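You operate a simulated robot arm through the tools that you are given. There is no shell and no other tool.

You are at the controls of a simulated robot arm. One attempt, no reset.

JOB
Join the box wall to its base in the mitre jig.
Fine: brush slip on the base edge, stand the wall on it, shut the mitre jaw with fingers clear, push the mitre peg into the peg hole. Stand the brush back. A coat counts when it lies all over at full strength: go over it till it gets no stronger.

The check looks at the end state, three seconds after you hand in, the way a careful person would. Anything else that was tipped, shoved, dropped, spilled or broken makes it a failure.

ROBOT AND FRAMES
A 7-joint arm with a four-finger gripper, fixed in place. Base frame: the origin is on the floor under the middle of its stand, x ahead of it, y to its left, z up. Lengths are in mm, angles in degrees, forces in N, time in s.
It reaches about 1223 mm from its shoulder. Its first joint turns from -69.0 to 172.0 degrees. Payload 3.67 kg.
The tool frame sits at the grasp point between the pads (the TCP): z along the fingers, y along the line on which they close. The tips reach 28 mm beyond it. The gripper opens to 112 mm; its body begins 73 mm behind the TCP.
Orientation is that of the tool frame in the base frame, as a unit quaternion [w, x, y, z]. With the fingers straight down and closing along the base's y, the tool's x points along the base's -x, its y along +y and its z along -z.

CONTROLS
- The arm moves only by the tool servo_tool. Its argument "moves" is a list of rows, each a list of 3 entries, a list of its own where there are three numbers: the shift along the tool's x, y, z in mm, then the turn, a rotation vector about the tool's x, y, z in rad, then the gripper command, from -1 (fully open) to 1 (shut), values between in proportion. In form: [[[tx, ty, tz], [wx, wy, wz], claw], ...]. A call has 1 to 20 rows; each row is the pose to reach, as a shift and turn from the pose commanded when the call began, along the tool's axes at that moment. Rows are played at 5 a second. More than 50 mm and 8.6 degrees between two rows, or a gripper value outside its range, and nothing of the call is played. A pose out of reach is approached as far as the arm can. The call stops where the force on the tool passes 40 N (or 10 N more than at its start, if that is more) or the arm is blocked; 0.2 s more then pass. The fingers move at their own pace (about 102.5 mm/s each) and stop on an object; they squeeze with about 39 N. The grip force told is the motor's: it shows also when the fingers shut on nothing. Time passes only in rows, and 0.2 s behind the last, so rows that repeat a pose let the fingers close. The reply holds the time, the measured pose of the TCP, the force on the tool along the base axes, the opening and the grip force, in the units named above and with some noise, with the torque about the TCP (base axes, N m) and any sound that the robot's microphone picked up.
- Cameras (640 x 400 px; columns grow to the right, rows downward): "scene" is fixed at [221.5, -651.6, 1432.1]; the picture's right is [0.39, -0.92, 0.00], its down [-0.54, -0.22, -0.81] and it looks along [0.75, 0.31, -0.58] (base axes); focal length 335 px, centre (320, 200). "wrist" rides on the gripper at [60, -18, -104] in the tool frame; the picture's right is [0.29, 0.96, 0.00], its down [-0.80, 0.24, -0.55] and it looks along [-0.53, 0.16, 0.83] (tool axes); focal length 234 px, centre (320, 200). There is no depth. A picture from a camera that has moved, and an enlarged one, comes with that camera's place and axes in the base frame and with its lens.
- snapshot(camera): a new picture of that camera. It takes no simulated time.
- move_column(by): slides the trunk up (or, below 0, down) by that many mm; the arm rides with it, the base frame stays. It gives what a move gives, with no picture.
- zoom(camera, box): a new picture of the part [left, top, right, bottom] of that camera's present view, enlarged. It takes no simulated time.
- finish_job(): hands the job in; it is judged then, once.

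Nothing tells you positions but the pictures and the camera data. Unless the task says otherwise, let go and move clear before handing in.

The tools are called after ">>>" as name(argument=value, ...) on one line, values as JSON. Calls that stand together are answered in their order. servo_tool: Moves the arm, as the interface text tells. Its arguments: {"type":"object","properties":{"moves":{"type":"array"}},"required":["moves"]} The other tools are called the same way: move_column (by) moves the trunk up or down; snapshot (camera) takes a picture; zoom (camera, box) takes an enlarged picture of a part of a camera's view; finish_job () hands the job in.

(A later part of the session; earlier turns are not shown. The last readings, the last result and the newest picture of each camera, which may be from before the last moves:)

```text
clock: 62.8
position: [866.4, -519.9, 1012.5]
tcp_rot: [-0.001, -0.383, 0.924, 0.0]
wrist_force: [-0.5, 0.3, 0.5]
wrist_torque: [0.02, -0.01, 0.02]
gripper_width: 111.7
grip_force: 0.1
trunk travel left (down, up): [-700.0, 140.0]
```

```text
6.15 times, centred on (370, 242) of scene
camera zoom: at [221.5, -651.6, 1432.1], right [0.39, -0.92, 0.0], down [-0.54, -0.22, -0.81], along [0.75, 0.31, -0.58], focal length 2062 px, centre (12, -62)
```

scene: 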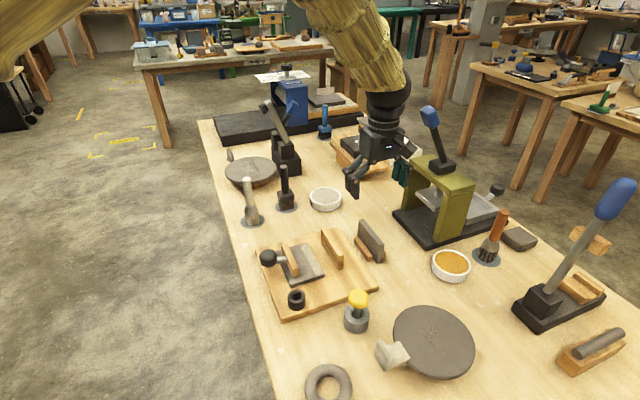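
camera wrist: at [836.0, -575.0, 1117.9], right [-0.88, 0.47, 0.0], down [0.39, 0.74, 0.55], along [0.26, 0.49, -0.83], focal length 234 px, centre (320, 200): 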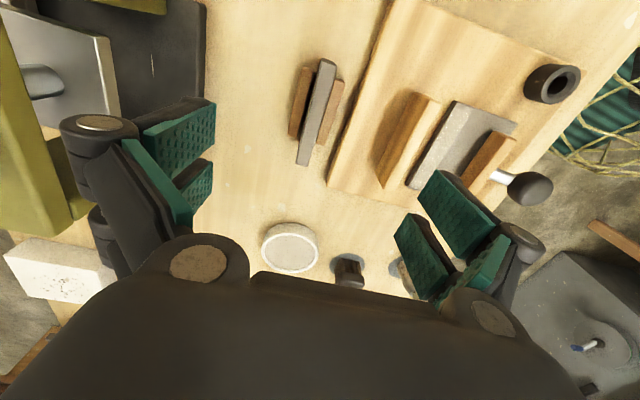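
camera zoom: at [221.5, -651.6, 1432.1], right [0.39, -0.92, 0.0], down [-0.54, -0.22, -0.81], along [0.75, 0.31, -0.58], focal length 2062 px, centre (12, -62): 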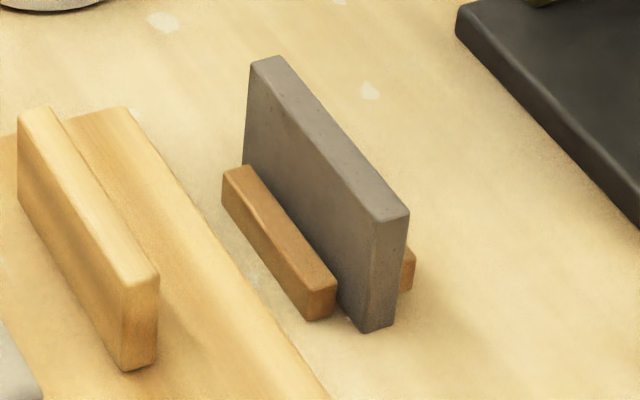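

The wall measures about 110×15×62 mm, centre (873,-519), top z≈862. I centre above it with a narrower opening and stop just above its top to check alignment.

>>> servo_tool(moves=[[[-6, -4.5, 0], [0, 0, 0], 0.1], [[-6, -4.5, 40], [0, 0, 0], 0.1], [[-6, -4.5, 80], [0, 0, 0], 0.1], [[-6, -4.5, 108], [0, 0, 0], 0.1], [[-6, -4.5, 108], [0, 0, 0], 0.1], [[-6, -4.5, 108], [0, 0, 0], 0.1]])

>>> snapshot(camera="wrist")

>>> zoom(camera="wrist", box=[240, 80, 400, 240])

>>> zoom(camera="scene", box=[330, 170, 430, 270])

```text
clock: 64.2
position: [874.9, -519.9, 904.1]
tcp_rot: [-0.002, -0.384, 0.923, 0.0]
wrist_force: [0.3, 0.3, -0.1]
wrist_torque: [-0.02, 0.03, -0.01]
gripper_width: 50.6
grip_force: 0.0
trunk travel left (down, up): [-700.0, 140.0]
```

```text
taken
camera wrist: at [845.0, -574.1, 1008.9], right [-0.88, 0.47, 0.0], down [0.4, 0.74, 0.55], along [0.26, 0.49, -0.83], focal length 234 px, centre (320, 200)
```

wrist: 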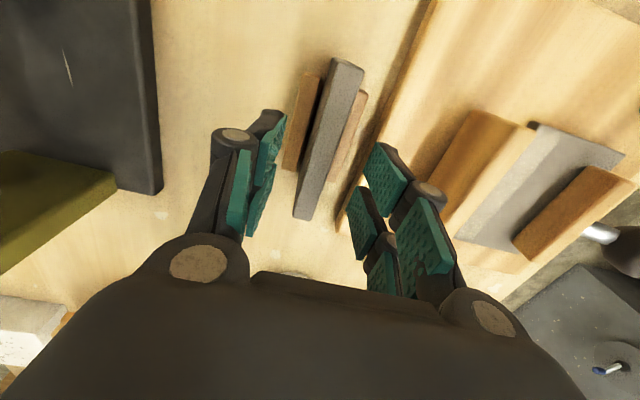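

```text
2.50 times, centred on (320, 160) of wrist
camera zoom: at [845.0, -574.1, 1008.9], right [-0.88, 0.47, 0.0], down [0.4, 0.74, 0.55], along [0.26, 0.49, -0.83], focal length 585 px, centre (320, 300)
```

zoom: 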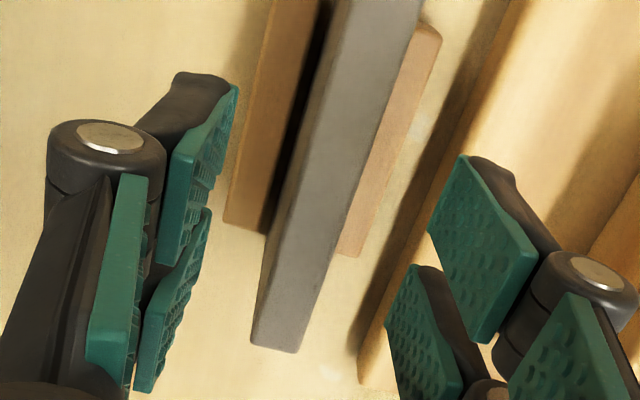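

```text
4.00 times, centred on (380, 220) of scene
camera zoom: at [221.5, -651.6, 1432.1], right [0.39, -0.92, 0.0], down [-0.54, -0.22, -0.81], along [0.75, 0.31, -0.58], focal length 1340 px, centre (80, 120)
```

zoom: 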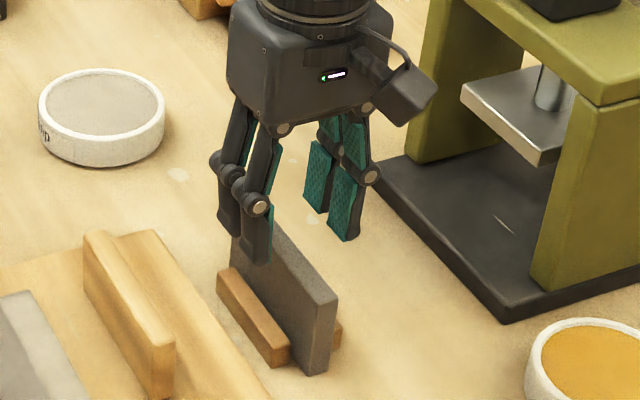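

Alignment is within about 1 mm. Down to TCP z≈860 and close on the wall.

>>> servo_tool(moves=[[[1, 1, 20], [0, 0, 0], 0.1], [[1, 1, 36], [0, 0, 0], 0.1], [[1, 1, 44], [0, 0, 0], 0.1], [[1, 1, 44], [0, 0, 0], 0.1], [[1, 1, 44], [0, 0, 0], 0.4], [[1, 1, 44], [0, 0, 0], 0.65], [[1, 1, 44], [0, 0, 0], 0.8], [[1, 1, 44], [0, 0, 0], 1], [[1, 1, 44], [0, 0, 0], 1], [[1, 1, 44], [0, 0, 0], 1]])

>>> zoom(camera="wrist", box=[220, 60, 420, 260])

>>> zoom(camera="scene", box=[330, 190, 410, 270])

```text
clock: 66.4
position: [873.3, -520.3, 860.2]
tcp_rot: [-0.003, -0.383, 0.924, 0.0]
wrist_force: [0.7, -0.5, 0.1]
wrist_torque: [0.05, 0.02, -0.03]
gripper_width: 15.7
grip_force: 39.1
trunk travel left (down, up): [-700.0, 140.0]
```

```text
2.00 times, centred on (320, 160) of wrist
camera zoom: at [842.6, -574.7, 965.6], right [-0.88, 0.47, 0.0], down [0.4, 0.74, 0.55], along [0.26, 0.49, -0.83], focal length 468 px, centre (320, 280)
```

zoom: 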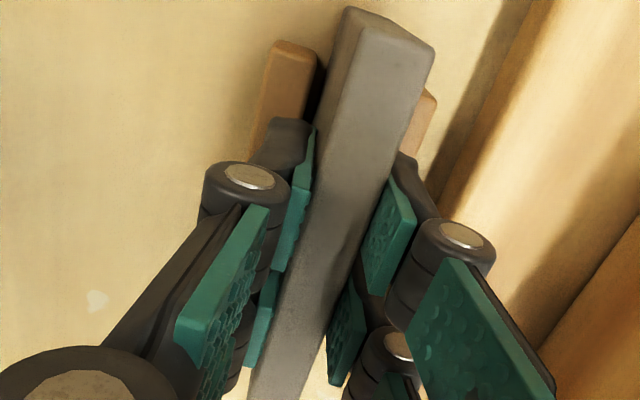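

```text
5.00 times, centred on (370, 230) of scene
camera zoom: at [221.5, -651.6, 1432.1], right [0.39, -0.92, 0.0], down [-0.54, -0.22, -0.81], along [0.75, 0.31, -0.58], focal length 1676 px, centre (70, 50)
```

zoom: 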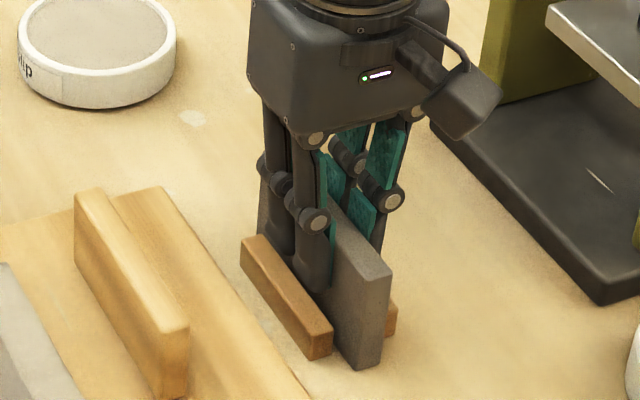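

The wall is held (15.7 mm). Lifting straight out of the rest and carrying it over the fence to above the coated edge.

>>> servo_tool(moves=[[[0, 0, -8], [0, 0, 0], 1], [[0, 0, -25], [0, 0, 0], 1], [[0, 0, -55], [0, 0, 0], 1], [[0, 0, -85], [0, 0, 0], 1], [[0, 0, -85], [0, 0, 0], 1], [[-1, 40, -85], [0, 0, 0], 1], [[-2, 80, -85], [0, 0, 0], 1], [[-3, 120, -85], [0, 0, 0], 1], [[-3.6, 163.2, -85], [0, 0, 0], 1], [[-3.6, 163.2, -85], [0, 0, 0], 1], [[-3.6, 163.2, -85], [0, 0, 0], 1]])

>>> snapshot(camera="wrist")

>>> zoom(camera="wrist", box=[240, 0, 440, 130])

>>> zoom(camera="scene", box=[250, 180, 390, 290])

```text
clock: 68.8
position: [759.7, -401.8, 944.6]
tcp_rot: [-0.002, -0.384, 0.923, -0.001]
wrist_force: [-0.1, -0.6, -2.0]
wrist_torque: [-0.03, 0.01, 0.02]
gripper_width: 15.6
grip_force: 39.0
trunk travel left (down, up): [-700.0, 140.0]
```

```text
taken
camera wrist: at [730.4, -455.5, 1049.7], right [-0.88, 0.47, 0.0], down [0.39, 0.74, 0.55], along [0.26, 0.49, -0.83], focal length 234 px, centre (320, 200)
```

wrist: 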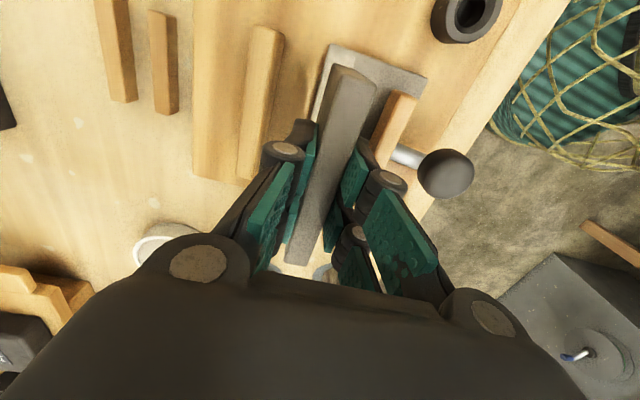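

```text
3.08 times, centred on (340, 65) of wrist
camera zoom: at [730.4, -455.5, 1049.7], right [-0.88, 0.47, 0.0], down [0.39, 0.74, 0.55], along [0.26, 0.49, -0.83], focal length 720 px, centre (258, 615)
```

zoom: 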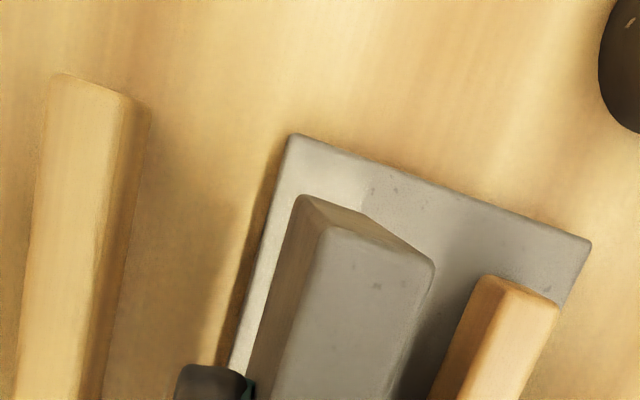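

```text
3.64 times, centred on (320, 235) of scene
camera zoom: at [221.5, -651.6, 1432.1], right [0.39, -0.92, 0.0], down [-0.54, -0.22, -0.81], along [0.75, 0.31, -0.58], focal length 1219 px, centre (320, 73)
```

zoom: 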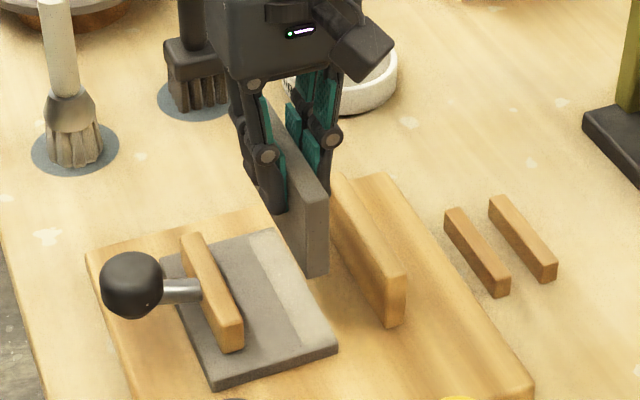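

The wall hangs right above the strip (wall face ~3 mm inside the plate edge). I correct v by -1.7 mm and lower towards the plate.

>>> servo_tool(moves=[[[1.7, 0, 15], [0, 0, 0], 1], [[1.7, 0, 30], [0, 0, 0], 1], [[1.7, 0, 42], [0, 0, 0], 1], [[1.7, 0, 46], [0, 0, 0], 1], [[1.7, 0, 46], [0, 0, 0], 1]])

>>> zoom(camera="wrist", box=[240, 0, 440, 130])

>>> zoom(camera="scene", box=[270, 210, 370, 290])

```text
clock: 70.0
position: [759.3, -401.4, 898.4]
tcp_rot: [-0.002, -0.384, 0.923, 0.0]
wrist_force: [-0.1, -0.1, -1.9]
wrist_torque: [-0.04, -0.03, -0.01]
gripper_width: 15.8
grip_force: 39.1
trunk travel left (down, up): [-700.0, 140.0]
```

```text
3.08 times, centred on (340, 65) of wrist
camera zoom: at [729.4, -456.8, 1003.8], right [-0.88, 0.47, 0.0], down [0.39, 0.74, 0.55], along [0.26, 0.49, -0.83], focal length 720 px, centre (258, 615)
```

zoom: 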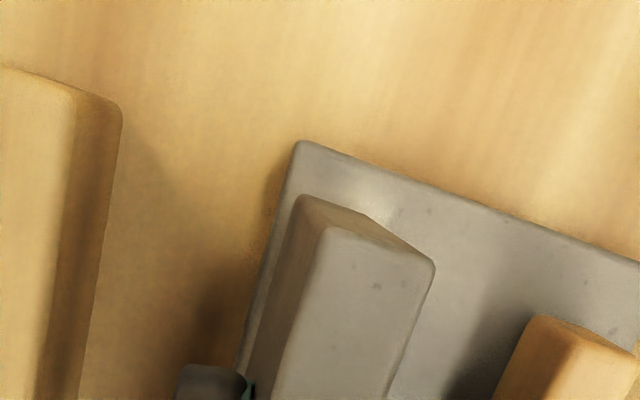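

```text
5.00 times, centred on (320, 250) of scene
camera zoom: at [221.5, -651.6, 1432.1], right [0.39, -0.92, 0.0], down [-0.54, -0.22, -0.81], along [0.75, 0.31, -0.58], focal length 1676 px, centre (320, -50)
```

zoom: 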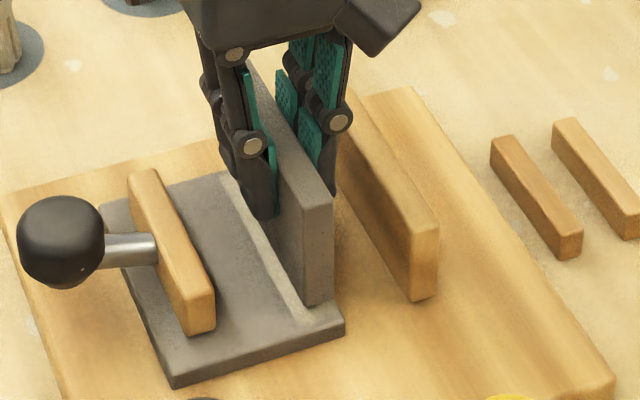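

Close above the plate. Lowering in small steps, watching the force.

>>> servo_tool(moves=[[[0, 0, 3], [0, 0, 0], 1], [[0, 0, 5], [0, 0, 0], 1], [[0, 0, 6.5], [0, 0, 0], 1], [[0, 0, 8], [0, 0, 0], 1], [[0, 0, 8], [0, 0, 0], 1]])

```text
clock: 71.2
position: [757.7, -402.6, 894.2]
tcp_rot: [-0.001, -0.384, 0.923, -0.001]
wrist_force: [2.1, -3.6, 9.4]
wrist_torque: [-0.4, 0.24, 0.14]
gripper_width: 15.8
grip_force: 38.6
trunk travel left (down, up): [-700.0, 140.0]
```

Contact: about 11 N at TCP z≈894. Let me verify visually that the wall foot really sits on the plate.

>>> zoom(camera="scene", box=[300, 235, 350, 280])

>>> zoom(camera="wrist", box=[280, 20, 400, 120])

```text
8.89 times, centred on (325, 258) of scene
camera zoom: at [221.5, -651.6, 1432.1], right [0.39, -0.92, 0.0], down [-0.54, -0.22, -0.81], along [0.75, 0.31, -0.58], focal length 2979 px, centre (276, -311)
```

zoom: 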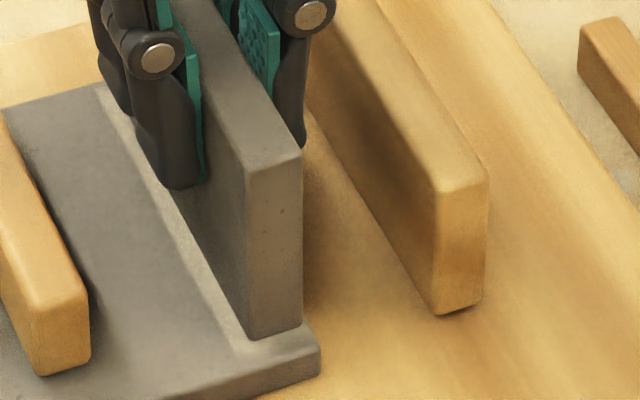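

```text
4.00 times, centred on (340, 70) of wrist
camera zoom: at [728.8, -457.4, 997.6], right [-0.88, 0.47, 0.0], down [0.39, 0.74, 0.55], along [0.26, 0.49, -0.83], focal length 937 px, centre (240, 720)
```

zoom: 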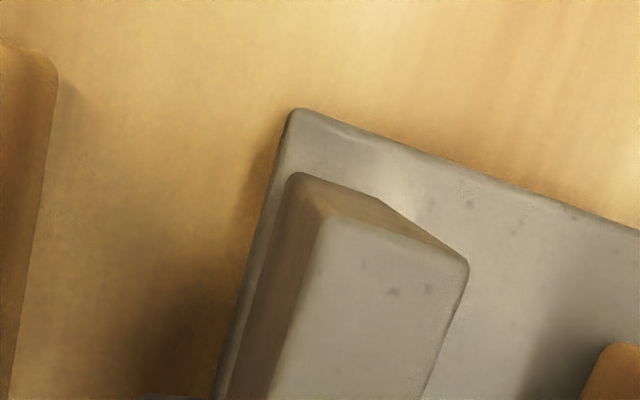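

The wall foot sits on the coated strip (≈2.7 mm inside the edge, ≈8 mm margins at both ends). I relieve the pressure, open the fingers only a little so they clear the fence, and rise straight up.

>>> servo_tool(moves=[[[0, 0, -2], [0, 0, 0], 1], [[0, 0, -2], [0, 0, 0], 0.85], [[0, 0, -2], [0, 0, 0], 0.7], [[0, 0, -2], [0, 0, 0], 0.55], [[0, 0, -2], [0, 0, 0], 0.55], [[0, 0, -2], [0, 0, 0], 0.55]])

>>> zoom(camera="scene", box=[290, 225, 350, 280])

>>> zoom(camera="wrist", box=[240, 20, 440, 260])

```text
clock: 72.6
position: [759.1, -402.6, 892.5]
tcp_rot: [-0.003, -0.383, 0.924, 0.0]
wrist_force: [0.5, 0.0, -0.7]
wrist_torque: [0.01, 0.01, 0.0]
gripper_width: 25.4
grip_force: 0.0
trunk travel left (down, up): [-700.0, 140.0]
```

```text
7.27 times, centred on (320, 252) of scene
camera zoom: at [221.5, -651.6, 1432.1], right [0.39, -0.92, 0.0], down [-0.54, -0.22, -0.81], along [0.75, 0.31, -0.58], focal length 2437 px, centre (320, -182)
```

zoom: 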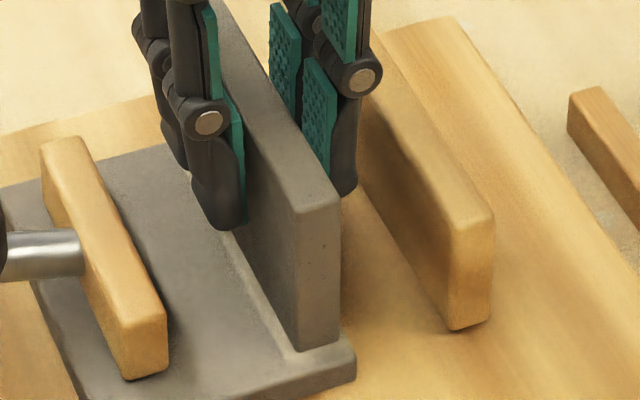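

```text
1.67 times, centred on (340, 140) of wrist
camera zoom: at [728.9, -457.3, 998.6], right [-0.88, 0.47, 0.0], down [0.39, 0.74, 0.55], along [0.26, 0.49, -0.83], focal length 390 px, centre (287, 300)
```

zoom: 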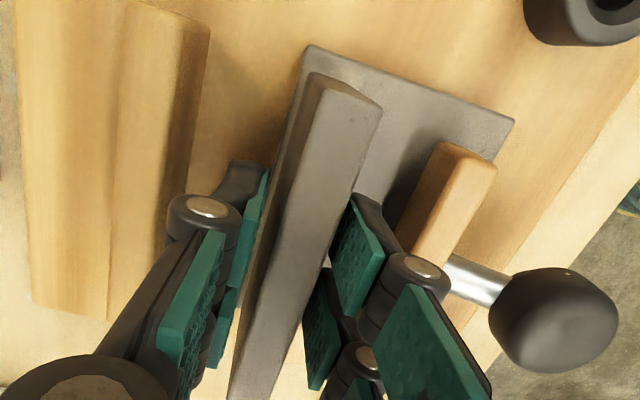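

The wall stands on its own. Rising straight up.

>>> servo_tool(moves=[[[0, 0, -15], [0, 0, 0], 0.55], [[0, 0, -35], [0, 0, 0], 0.55], [[0, 0, -70], [0, 0, 0], 0.55], [[0, 0, -105], [0, 0, 0], 0.3], [[0, 0, -105], [0, 0, 0], 0.3], [[0, 0, -105], [0, 0, 0], 0.3]])

>>> snapshot(camera="wrist")

>>> zoom(camera="wrist", box=[260, 20, 480, 190])

>>> zoom(camera="scene", box=[240, 210, 370, 300])

```text
clock: 74.0
position: [758.1, -402.7, 998.4]
tcp_rot: [-0.001, -0.384, 0.923, -0.001]
wrist_force: [-0.3, -0.6, -0.1]
wrist_torque: [0.01, 0.0, -0.02]
gripper_width: 39.3
grip_force: 0.0
trunk travel left (down, up): [-700.0, 140.0]
```

```text
taken
camera wrist: at [728.9, -455.6, 1104.5], right [-0.88, 0.47, 0.0], down [0.39, 0.74, 0.55], along [0.26, 0.49, -0.83], focal length 234 px, centre (320, 200)
```

wrist: 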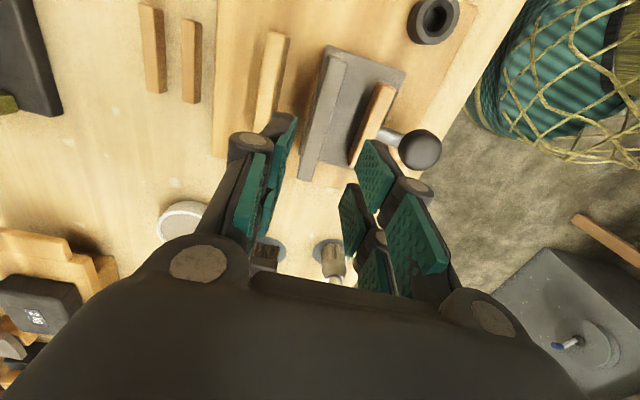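

```text
2.35 times, centred on (370, 105) of wrist
camera zoom: at [728.9, -455.6, 1104.5], right [-0.88, 0.47, 0.0], down [0.39, 0.74, 0.55], along [0.26, 0.49, -0.83], focal length 551 px, centre (202, 424)
```

zoom: 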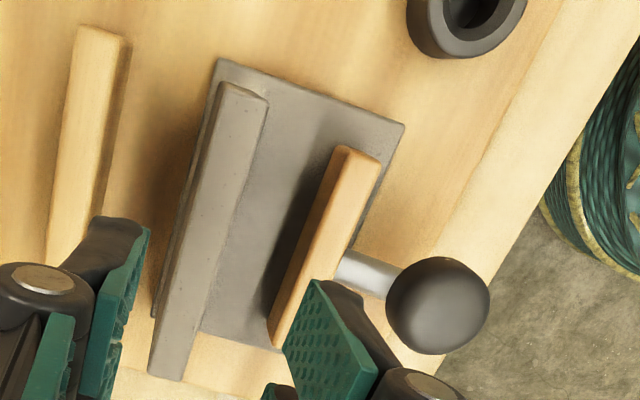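

```text
4.44 times, centred on (305, 255) of scene
camera zoom: at [221.5, -651.6, 1432.1], right [0.39, -0.92, 0.0], down [-0.54, -0.22, -0.81], along [0.75, 0.31, -0.58], focal length 1489 px, centre (387, -44)
```

zoom: 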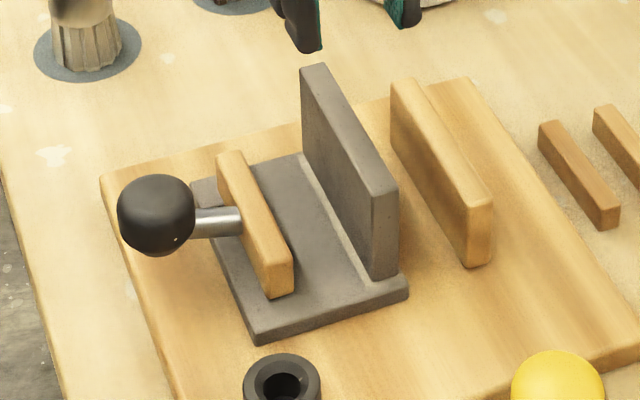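

The wall stands upright and square on the strip. The jaw's knob (rising obliquely from the bar) is near u≈710, v≈251, z≈870. I'll turn the gripper so it closes along the bar direction, and look at the knob from above.

>>> servo_tool(moves=[[[0, 10, 0], [0, 0, 0.143], 0], [[0, 20, 0], [0, 0, 0.286], 0], [[0, 30, 0], [0, 0, 0.428], 0], [[1, 40, 0], [0, 0, 0.571], -0.25], [[1, 50, 0], [0, 0, 0.714], -0.25], [[1, 60, 0], [0, 0, 0.857], -0.25], [[1, 70, 0], [0, 0, 1.0], -0.25], [[1, 80, 0], [0, 0, 1.142], -0.25], [[2, 90, 0], [0, 0, 1.285], -0.25], [[2, 100, 0], [0, 0, 1.428], -0.25], [[2, 109.5, 0], [0, 0, 1.571], -0.25], [[2, 109.5, 0], [0, 0, 1.571], -0.25], [[2, 109.5, 0], [0, 0, 1.571], -0.25]])

>>> snapshot(camera="wrist")

>>> zoom(camera="wrist", box=[230, 40, 430, 220])

>>> zoom(camera="scene", box=[230, 170, 370, 300])

```text
clock: 76.8
position: [679.9, -326.1, 999.5]
tcp_rot: [-0.001, 0.383, 0.924, -0.003]
wrist_force: [0.5, 0.8, -0.1]
wrist_torque: [-0.02, 0.0, 0.02]
gripper_width: 70.1
grip_force: 0.0
trunk travel left (down, up): [-700.0, 140.0]
```

```text
taken
camera wrist: at [624.6, -295.8, 1104.1], right [0.47, 0.88, 0.0], down [0.74, -0.39, 0.55], along [0.48, -0.26, -0.83], focal length 234 px, centre (320, 200)
```

wrist: 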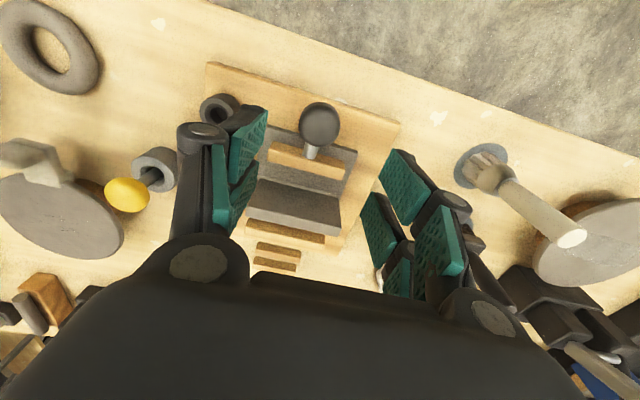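

```text
2.22 times, centred on (330, 130) of wrist
camera zoom: at [624.6, -295.8, 1104.1], right [0.47, 0.88, 0.0], down [0.74, -0.39, 0.55], along [0.48, -0.26, -0.83], focal length 520 px, centre (298, 356)
```

zoom: 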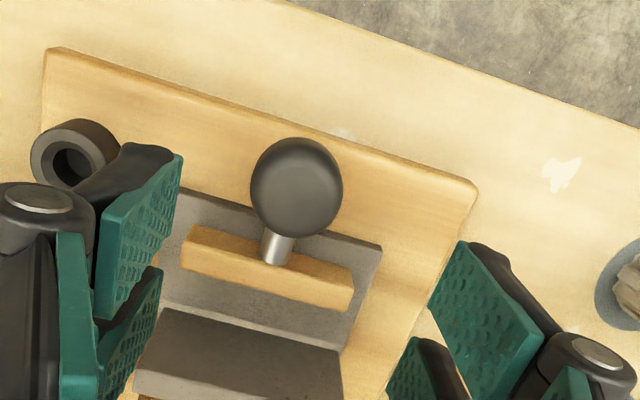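

```text
3.08 times, centred on (300, 235) of scene
camera zoom: at [221.5, -651.6, 1432.1], right [0.39, -0.92, 0.0], down [-0.54, -0.22, -0.81], along [0.75, 0.31, -0.58], focal length 1031 px, centre (382, 92)
```

zoom: 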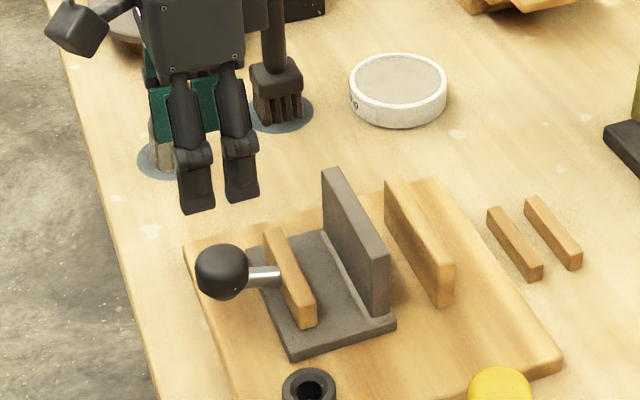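

The knob centre triangulates to (680.4,-326.6,873), radius ≈20 mm, right under the TCP. Lowering around it.

>>> servo_tool(moves=[[[-1, 0, 40], [0, 0, 0], -0.25], [[-1, 0, 80], [0, 0, 0], -0.25], [[-1, 0, 110], [0, 0, 0], -0.25], [[-1, 0, 127], [0, 0, 0], -0.25], [[-1, 0, 127], [0, 0, 0], -0.25]])

>>> zoom(camera="wrist", box=[200, 60, 440, 280])

>>> zoom(camera="scene", box=[230, 190, 350, 300])

```text
clock: 78.0
position: [681.0, -326.7, 870.4]
tcp_rot: [-0.001, 0.382, 0.924, -0.002]
wrist_force: [-0.8, -0.7, 0.1]
wrist_torque: [0.01, 0.0, 0.03]
gripper_width: 69.9
grip_force: 0.0
trunk travel left (down, up): [-700.0, 140.0]
```

```text
1.82 times, centred on (320, 170) of wrist
camera zoom: at [624.3, -297.4, 975.3], right [0.47, 0.88, 0.0], down [0.74, -0.39, 0.55], along [0.49, -0.26, -0.83], focal length 426 px, centre (320, 254)
```

zoom: 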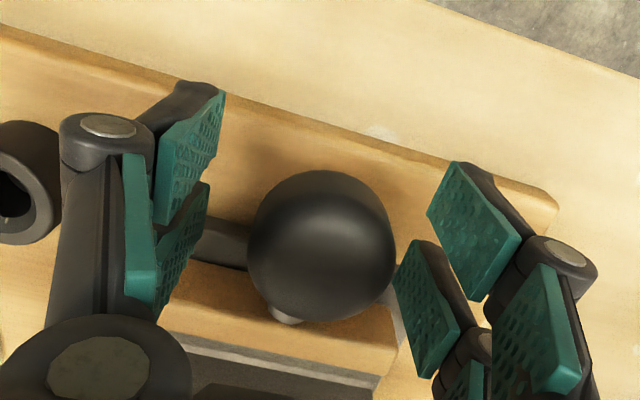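

```text
3.64 times, centred on (290, 245) of scene
camera zoom: at [221.5, -651.6, 1432.1], right [0.39, -0.92, 0.0], down [-0.54, -0.22, -0.81], along [0.75, 0.31, -0.58], focal length 1219 px, centre (429, 36)
```

zoom: 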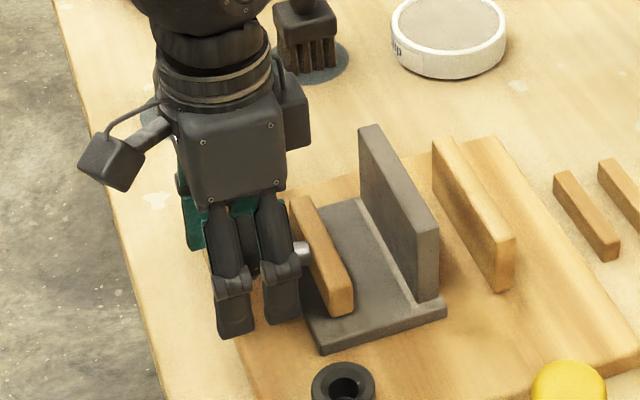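

The knob lies centred between the pads. Closing on it.

>>> servo_tool(moves=[[[0, 0, 0], [0, 0, 0], 0], [[0, 0, 0], [0, 0, 0], 0.15], [[0, 0, 0], [0, 0, 0], 0.3], [[0, 0, 0], [0, 0, 0], 0.5], [[0, 0, 0], [0, 0, 0], 0.5], [[0, 0, 0], [0, 0, 0], 0.5]])

>>> zoom(camera="wrist", box=[200, 60, 440, 280])

```text
clock: 79.4
position: [680.5, -327.3, 869.7]
tcp_rot: [-0.001, 0.382, 0.924, -0.003]
wrist_force: [5.5, 4.6, -0.5]
wrist_torque: [0.1, -0.12, 0.03]
gripper_width: 35.5
grip_force: 45.0
trunk travel left (down, up): [-700.0, 140.0]
```

```text
1.82 times, centred on (320, 170) of wrist
camera zoom: at [625.3, -297.0, 975.3], right [0.47, 0.88, 0.0], down [0.74, -0.39, 0.55], along [0.49, -0.26, -0.83], focal length 426 px, centre (320, 254)
```

zoom: 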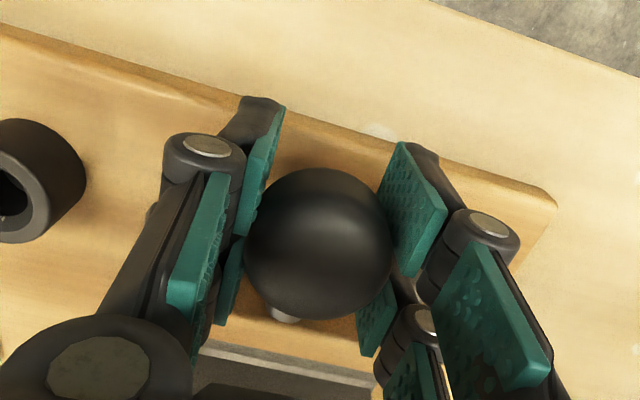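

Gripped. I relieve the small side force and push the jaw along +u in small steps, watching force and view.

>>> servo_tool(moves=[[[0, 1.5, 0], [0, 0, 0], 0.5], [[-3, 1.5, 0], [0, 0, 0], 0.5], [[-6, 1.5, 0], [0, 0, 0], 0.5], [[-9, 1.5, 0], [0, 0, 0], 0.5], [[-12, 1.5, 0], [0, 0, 0], 0.5], [[-15, 1.5, 0], [0, 0, 0], 0.5], [[-15, 1.5, 0], [0, 0, 0], 0.5]])

>>> zoom(camera="scene", box=[240, 200, 360, 300])

>>> snapshot(camera="wrist")

```text
clock: 81.0
position: [691.6, -338.8, 871.0]
tcp_rot: [-0.002, 0.382, 0.924, -0.002]
wrist_force: [-4.6, -3.7, -14.0]
wrist_torque: [-0.07, 0.23, 0.02]
gripper_width: 35.4
grip_force: 45.4
trunk travel left (down, up): [-700.0, 140.0]
```

```text
4.00 times, centred on (300, 250) of scene
camera zoom: at [221.5, -651.6, 1432.1], right [0.39, -0.92, 0.0], down [-0.54, -0.22, -0.81], along [0.75, 0.31, -0.58], focal length 1340 px, centre (400, 0)
```

zoom: 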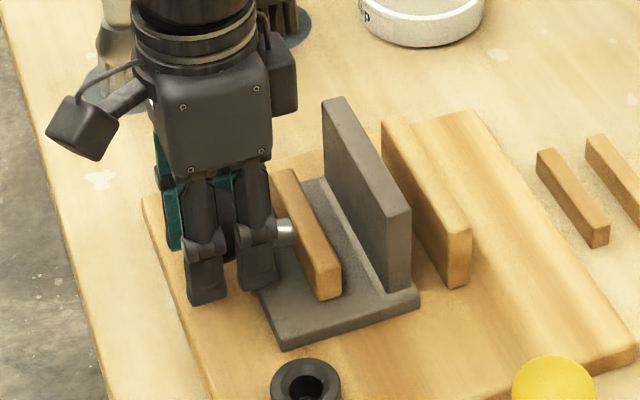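

```text
taken
camera wrist: at [636.6, -308.1, 975.4], right [0.47, 0.88, 0.0], down [0.74, -0.39, 0.55], along [0.48, -0.26, -0.83], focal length 234 px, centre (320, 200)
```

wrist: 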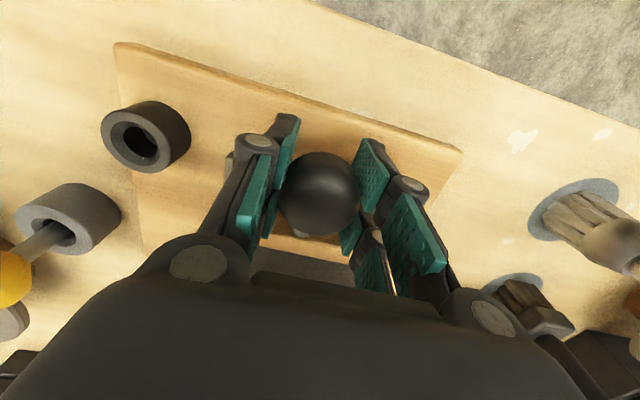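

The jaw slides; there is a 14 N downward pull, so I look closely at the bar before continuing.

>>> zoom(camera="scene", box=[290, 230, 350, 285])

>>> servo_tool(moves=[[[0, 0, 0], [0, 0, 0], 0.5]])

```text
7.27 times, centred on (320, 258) of scene
camera zoom: at [221.5, -651.6, 1432.1], right [0.39, -0.92, 0.0], down [-0.54, -0.22, -0.81], along [0.75, 0.31, -0.58], focal length 2437 px, centre (320, -218)
```

zoom: 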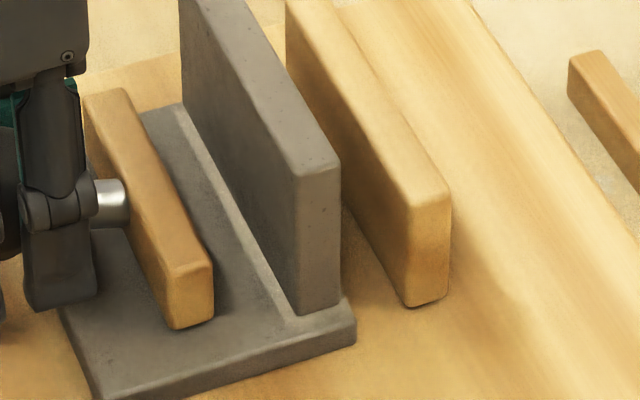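

```text
clock: 81.4
position: [693.0, -339.0, 870.7]
tcp_rot: [-0.002, 0.382, 0.924, -0.002]
wrist_force: [-5.3, -3.7, -15.5]
wrist_torque: [-0.08, 0.18, 0.03]
gripper_width: 35.1
grip_force: 45.0
trunk travel left (down, up): [-700.0, 140.0]
```

The fence moves too: both jaws close symmetrically on the wall. I continue pushing in small steps.

>>> servo_tool(moves=[[[-3, 0, 1], [0, 0, 0], 0.5], [[-6, 0, 2], [0, 0, 0], 0.5], [[-9, 0, 2], [0, 0, 0], 0.5], [[-12, 0, 2], [0, 0, 0], 0.5], [[-12, 0, 2], [0, 0, 0], 0.5]])

>>> zoom(camera="scene", box=[290, 230, 350, 285])

```text
clock: 82.6
position: [700.7, -346.8, 869.8]
tcp_rot: [0.0, 0.382, 0.924, -0.001]
wrist_force: [-7.4, -7.8, 4.7]
wrist_torque: [-0.2, 0.15, -0.01]
gripper_width: 35.3
grip_force: 44.5
trunk travel left (down, up): [-700.0, 140.0]
```

```text
7.27 times, centred on (320, 258) of scene
camera zoom: at [221.5, -651.6, 1432.1], right [0.39, -0.92, 0.0], down [-0.54, -0.22, -0.81], along [0.75, 0.31, -0.58], focal length 2437 px, centre (320, -218)
```

zoom: 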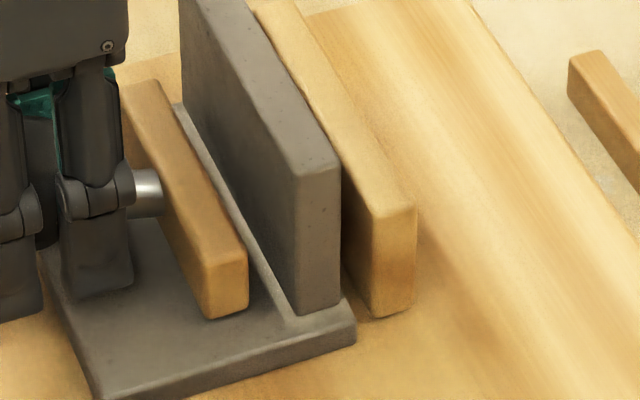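

Both jaws approach the wall; remaining gaps are roughly 17 mm (bar) and 11 mm (fence). I correct the side offset and go on slowly.

>>> servo_tool(moves=[[[0, -2, 0], [0, 0, 0], 0.5], [[-2, -2, 0], [0, 0, 0], 0.5], [[-4, -2, 0], [0, 0, 0], 0.5], [[-6, -2, 0], [0, 0, 0], 0.5], [[-8, -2, 0], [0, 0, 0], 0.5], [[-8, -2, 0], [0, 0, 0], 0.5]])

>>> zoom(camera="scene", box=[290, 230, 350, 285])

>>> snapshot(camera="wrist")

```text
clock: 84.0
position: [704.7, -352.5, 870.3]
tcp_rot: [0.0, 0.382, 0.924, -0.002]
wrist_force: [6.4, 5.9, 9.5]
wrist_torque: [0.26, -0.05, 0.14]
gripper_width: 35.0
grip_force: 44.9
trunk travel left (down, up): [-700.0, 140.0]
```

```text
7.27 times, centred on (320, 258) of scene
camera zoom: at [221.5, -651.6, 1432.1], right [0.39, -0.92, 0.0], down [-0.54, -0.22, -0.81], along [0.75, 0.31, -0.58], focal length 2437 px, centre (320, -218)
```

zoom: 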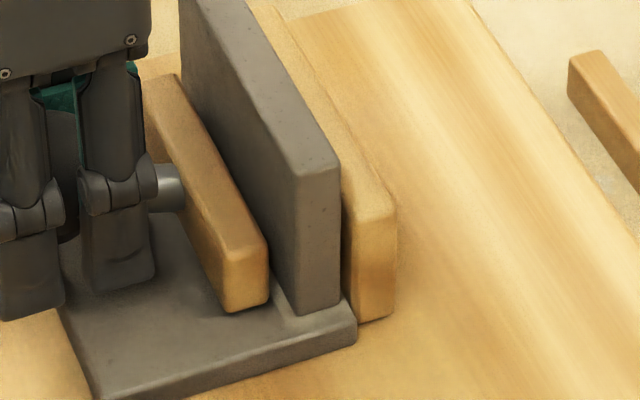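

```text
taken
camera wrist: at [649.9, -321.7, 975.3], right [0.47, 0.88, 0.0], down [0.74, -0.39, 0.55], along [0.49, -0.26, -0.83], focal length 234 px, centre (320, 200)
```

wrist: 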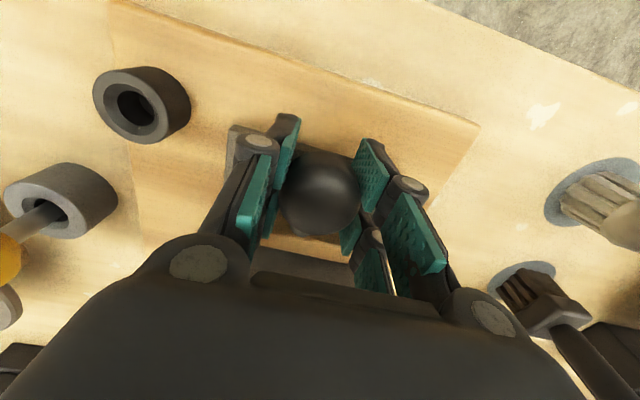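

The fence side is 2–3 mm from the wall, the bar about 9 mm. Continue in 1.5 mm steps.

>>> servo_tool(moves=[[[0, 1, -1.5], [0, 0, 0], 0.5], [[-1.5, 1, -1.5], [0, 0, 0], 0.5], [[-3, 1, -1.5], [0, 0, 0], 0.5], [[-4.5, 1, -1.5], [0, 0, 0], 0.5], [[-4.5, 1, -1.5], [0, 0, 0], 0.5]])

>>> zoom(camera="scene", box=[290, 230, 350, 285])

```text
clock: 85.2
position: [708.9, -354.9, 870.5]
tcp_rot: [-0.003, 0.382, 0.924, -0.002]
wrist_force: [-5.9, 5.6, -6.7]
wrist_torque: [0.07, 0.13, -0.07]
gripper_width: 34.8
grip_force: 44.6
trunk travel left (down, up): [-700.0, 140.0]
```

```text
7.27 times, centred on (320, 258) of scene
camera zoom: at [221.5, -651.6, 1432.1], right [0.39, -0.92, 0.0], down [-0.54, -0.22, -0.81], along [0.75, 0.31, -0.58], focal length 2437 px, centre (320, -218)
```

zoom: 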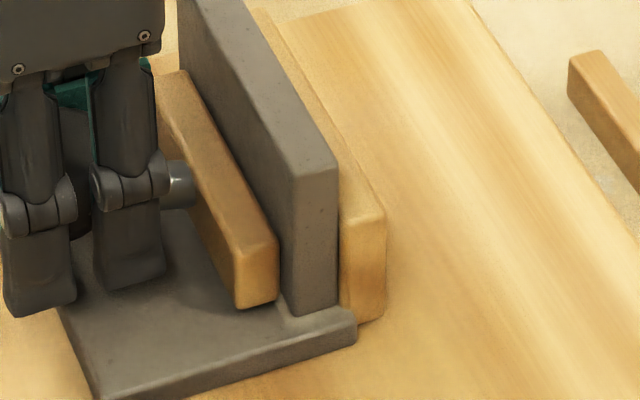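

The fence has begun to nudge the wall. I check its uprightness closely.

>>> zoom(camera="scene", box=[305, 240, 335, 280])

```text
10.00 times, centred on (320, 260) of scene
camera zoom: at [221.5, -651.6, 1432.1], right [0.39, -0.92, 0.0], down [-0.54, -0.22, -0.81], along [0.75, 0.31, -0.58], focal length 3351 px, centre (320, -400)
```

zoom: 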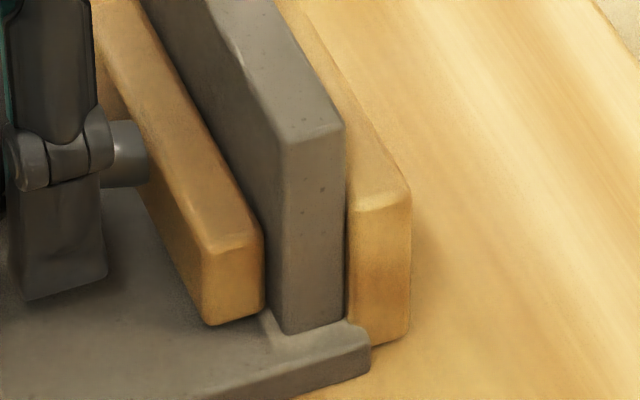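

The wall is upright, fence touching, bar ≈4 mm away. A few more 1 mm steps until it grips.

>>> servo_tool(moves=[[[-1, 0, 1], [0, 0, 0], 0.5], [[-2, 0, 1], [0, 0, 0], 0.5], [[-3, 0, 1], [0, 0, 0], 0.5], [[-3, 0, 1], [0, 0, 0], 0.5]])

>>> zoom(camera="scene", box=[305, 240, 335, 280])

```text
clock: 86.2
position: [708.8, -355.4, 869.8]
tcp_rot: [-0.002, 0.382, 0.924, -0.003]
wrist_force: [-24.5, 20.1, -10.0]
wrist_torque: [0.53, 0.54, -0.06]
gripper_width: 34.7
grip_force: 45.1
trunk travel left (down, up): [-700.0, 140.0]
```

```text
10.00 times, centred on (320, 260) of scene
camera zoom: at [221.5, -651.6, 1432.1], right [0.39, -0.92, 0.0], down [-0.54, -0.22, -0.81], along [0.75, 0.31, -0.58], focal length 3351 px, centre (320, -400)
```

zoom: 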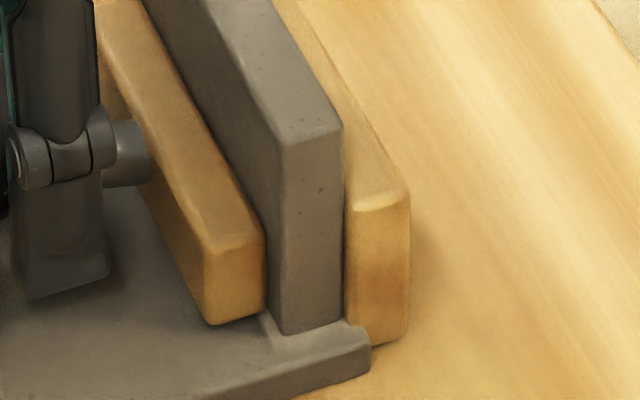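

Resistance is now 31 N without motion: the jaw is up against the wall. I nudge 1.5 mm more to see whether anything gives.

>>> servo_tool(moves=[[[-0.8, 0, 0], [0, 0, 0], 0.5], [[-1.6, 0, 0], [0, 0, 0], 0.5], [[-1.6, 0, 0], [0, 0, 0], 0.5]])

>>> zoom(camera="scene", box=[305, 240, 335, 280])

>>> zoom(camera="scene", box=[240, 210, 370, 310])

```text
clock: 86.7
position: [709.3, -355.9, 870.4]
tcp_rot: [-0.004, 0.382, 0.924, -0.002]
wrist_force: [-6.0, 10.4, 7.2]
wrist_torque: [0.31, 0.01, 0.04]
gripper_width: 34.9
grip_force: 45.1
trunk travel left (down, up): [-700.0, 140.0]
stopped in row 2: the force on the tool passed its limit at 44 N (the readings are from after the stop); the commanded pose is now the measured one
```

```text
10.00 times, centred on (320, 260) of scene
camera zoom: at [221.5, -651.6, 1432.1], right [0.39, -0.92, 0.0], down [-0.54, -0.22, -0.81], along [0.75, 0.31, -0.58], focal length 3351 px, centre (320, -400)
```

zoom: 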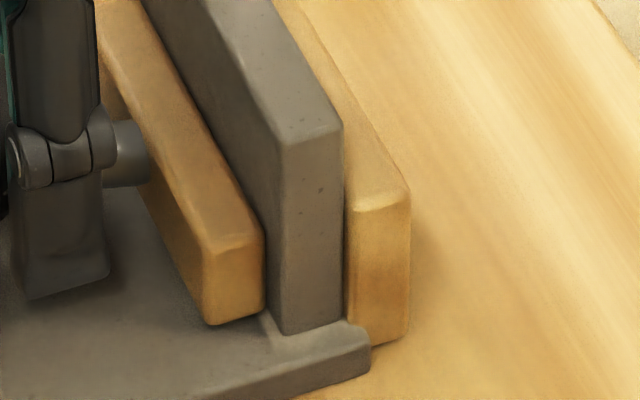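

```text
4.00 times, centred on (305, 260) of scene
camera zoom: at [221.5, -651.6, 1432.1], right [0.39, -0.92, 0.0], down [-0.54, -0.22, -0.81], along [0.75, 0.31, -0.58], focal length 1340 px, centre (380, -40)
```

zoom: 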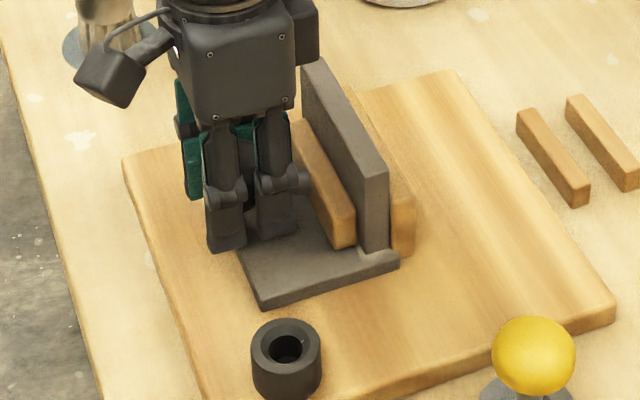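

The jaw is shut firmly on the wall. I release the knob and rise.

>>> servo_tool(moves=[[[0, 0, 0], [0, 0, 0], 0.3], [[0, 0, 0], [0, 0, 0], 0.1], [[0, 0, 0], [0, 0, 0], -0.2], [[0, 0, 0], [0, 0, 0], -0.2], [[0, 0, -25], [0, 0, 0], -0.2], [[0, 0, -65], [0, 0, 0], -0.2], [[0, 0, -105], [0, 0, 0], -0.2], [[0, 0, -140], [0, 0, 0], -0.2], [[0, 0, -140], [0, 0, 0], -0.2]])

>>> snapshot(camera="wrist")

>>> zoom(camera="scene", box=[250, 200, 370, 310])

>>> zoom(camera="wrist", box=[220, 80, 420, 260])

```text
clock: 88.7
position: [713.1, -356.4, 1006.4]
tcp_rot: [-0.004, 0.381, 0.924, -0.001]
wrist_force: [-0.3, -0.4, -0.2]
wrist_torque: [-0.03, 0.04, -0.01]
gripper_width: 67.4
grip_force: 0.0
trunk travel left (down, up): [-700.0, 140.0]
```

```text
taken
camera wrist: at [657.8, -327.1, 1111.3], right [0.47, 0.88, 0.0], down [0.74, -0.39, 0.55], along [0.48, -0.26, -0.84], focal length 234 px, centre (320, 200)
```

wrist: 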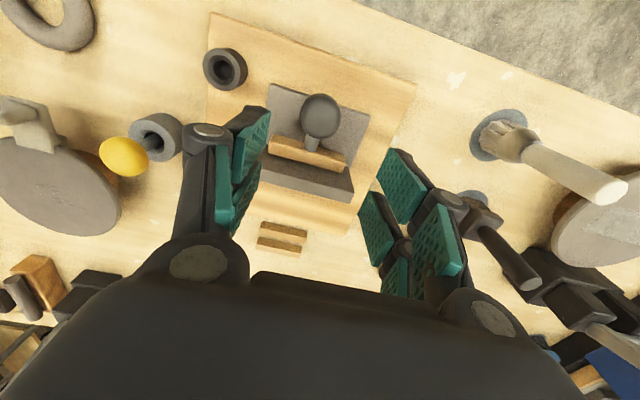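

```text
3.64 times, centred on (310, 255) of scene
camera zoom: at [221.5, -651.6, 1432.1], right [0.39, -0.92, 0.0], down [-0.54, -0.22, -0.81], along [0.75, 0.31, -0.58], focal length 1219 px, centre (356, 0)
```

zoom: 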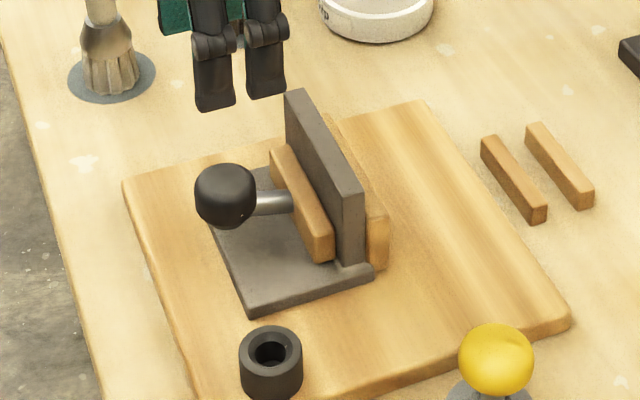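

```text
2.22 times, centred on (320, 170) of wrist
camera zoom: at [657.8, -327.1, 1111.3], right [0.47, 0.88, 0.0], down [0.74, -0.39, 0.55], along [0.48, -0.26, -0.84], focal length 520 px, centre (320, 267)
```

zoom: 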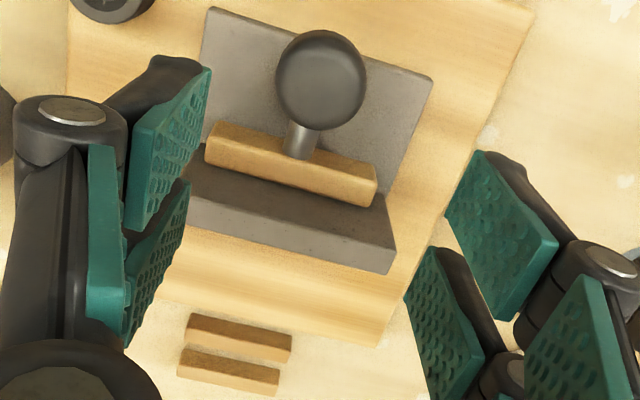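

Released. I check the bar–wall contact and start locating the peg and hole.

>>> zoom(camera="scene", box=[295, 225, 335, 280])

>>> zoom(camera="scene", box=[270, 270, 400, 350])

>>> zoom(camera="wrist", box=[80, 30, 280, 190])

```text
7.27 times, centred on (315, 252) of scene
camera zoom: at [221.5, -651.6, 1432.1], right [0.39, -0.92, 0.0], down [-0.54, -0.22, -0.81], along [0.75, 0.31, -0.58], focal length 2437 px, centre (356, -182)
```

zoom: 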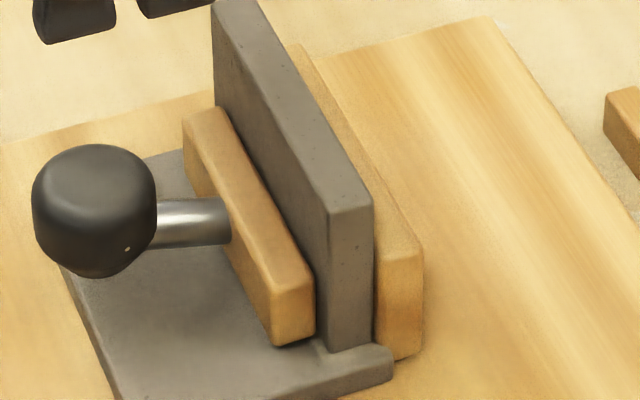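

```text
4.92 times, centred on (335, 310) of scene
camera zoom: at [221.5, -651.6, 1432.1], right [0.39, -0.92, 0.0], down [-0.54, -0.22, -0.81], along [0.75, 0.31, -0.58], focal length 1650 px, centre (246, -342)
```

zoom: 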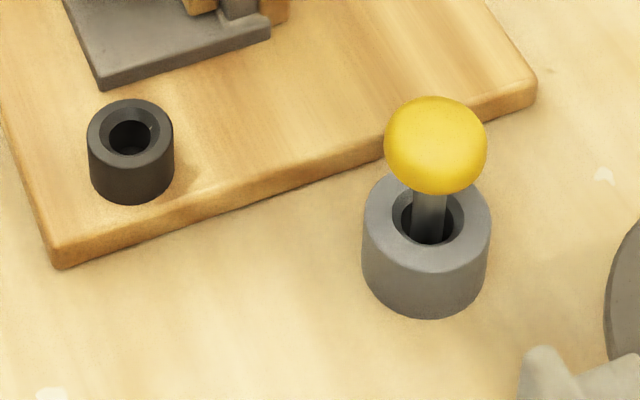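

```text
2.50 times, centred on (180, 110) of wrist
camera zoom: at [657.8, -327.1, 1111.3], right [0.47, 0.88, 0.0], down [0.74, -0.39, 0.55], along [0.48, -0.26, -0.84], focal length 585 px, centre (670, 425)
```

zoom: 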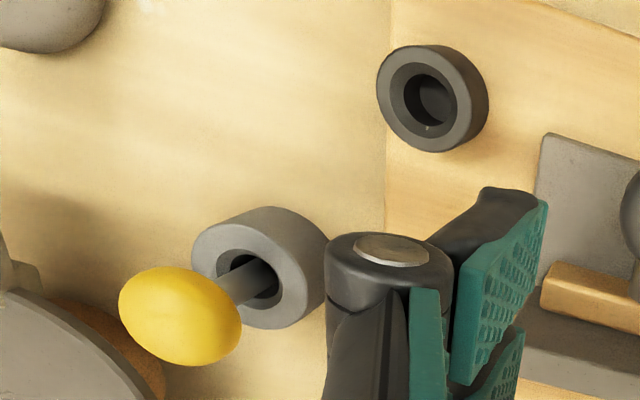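

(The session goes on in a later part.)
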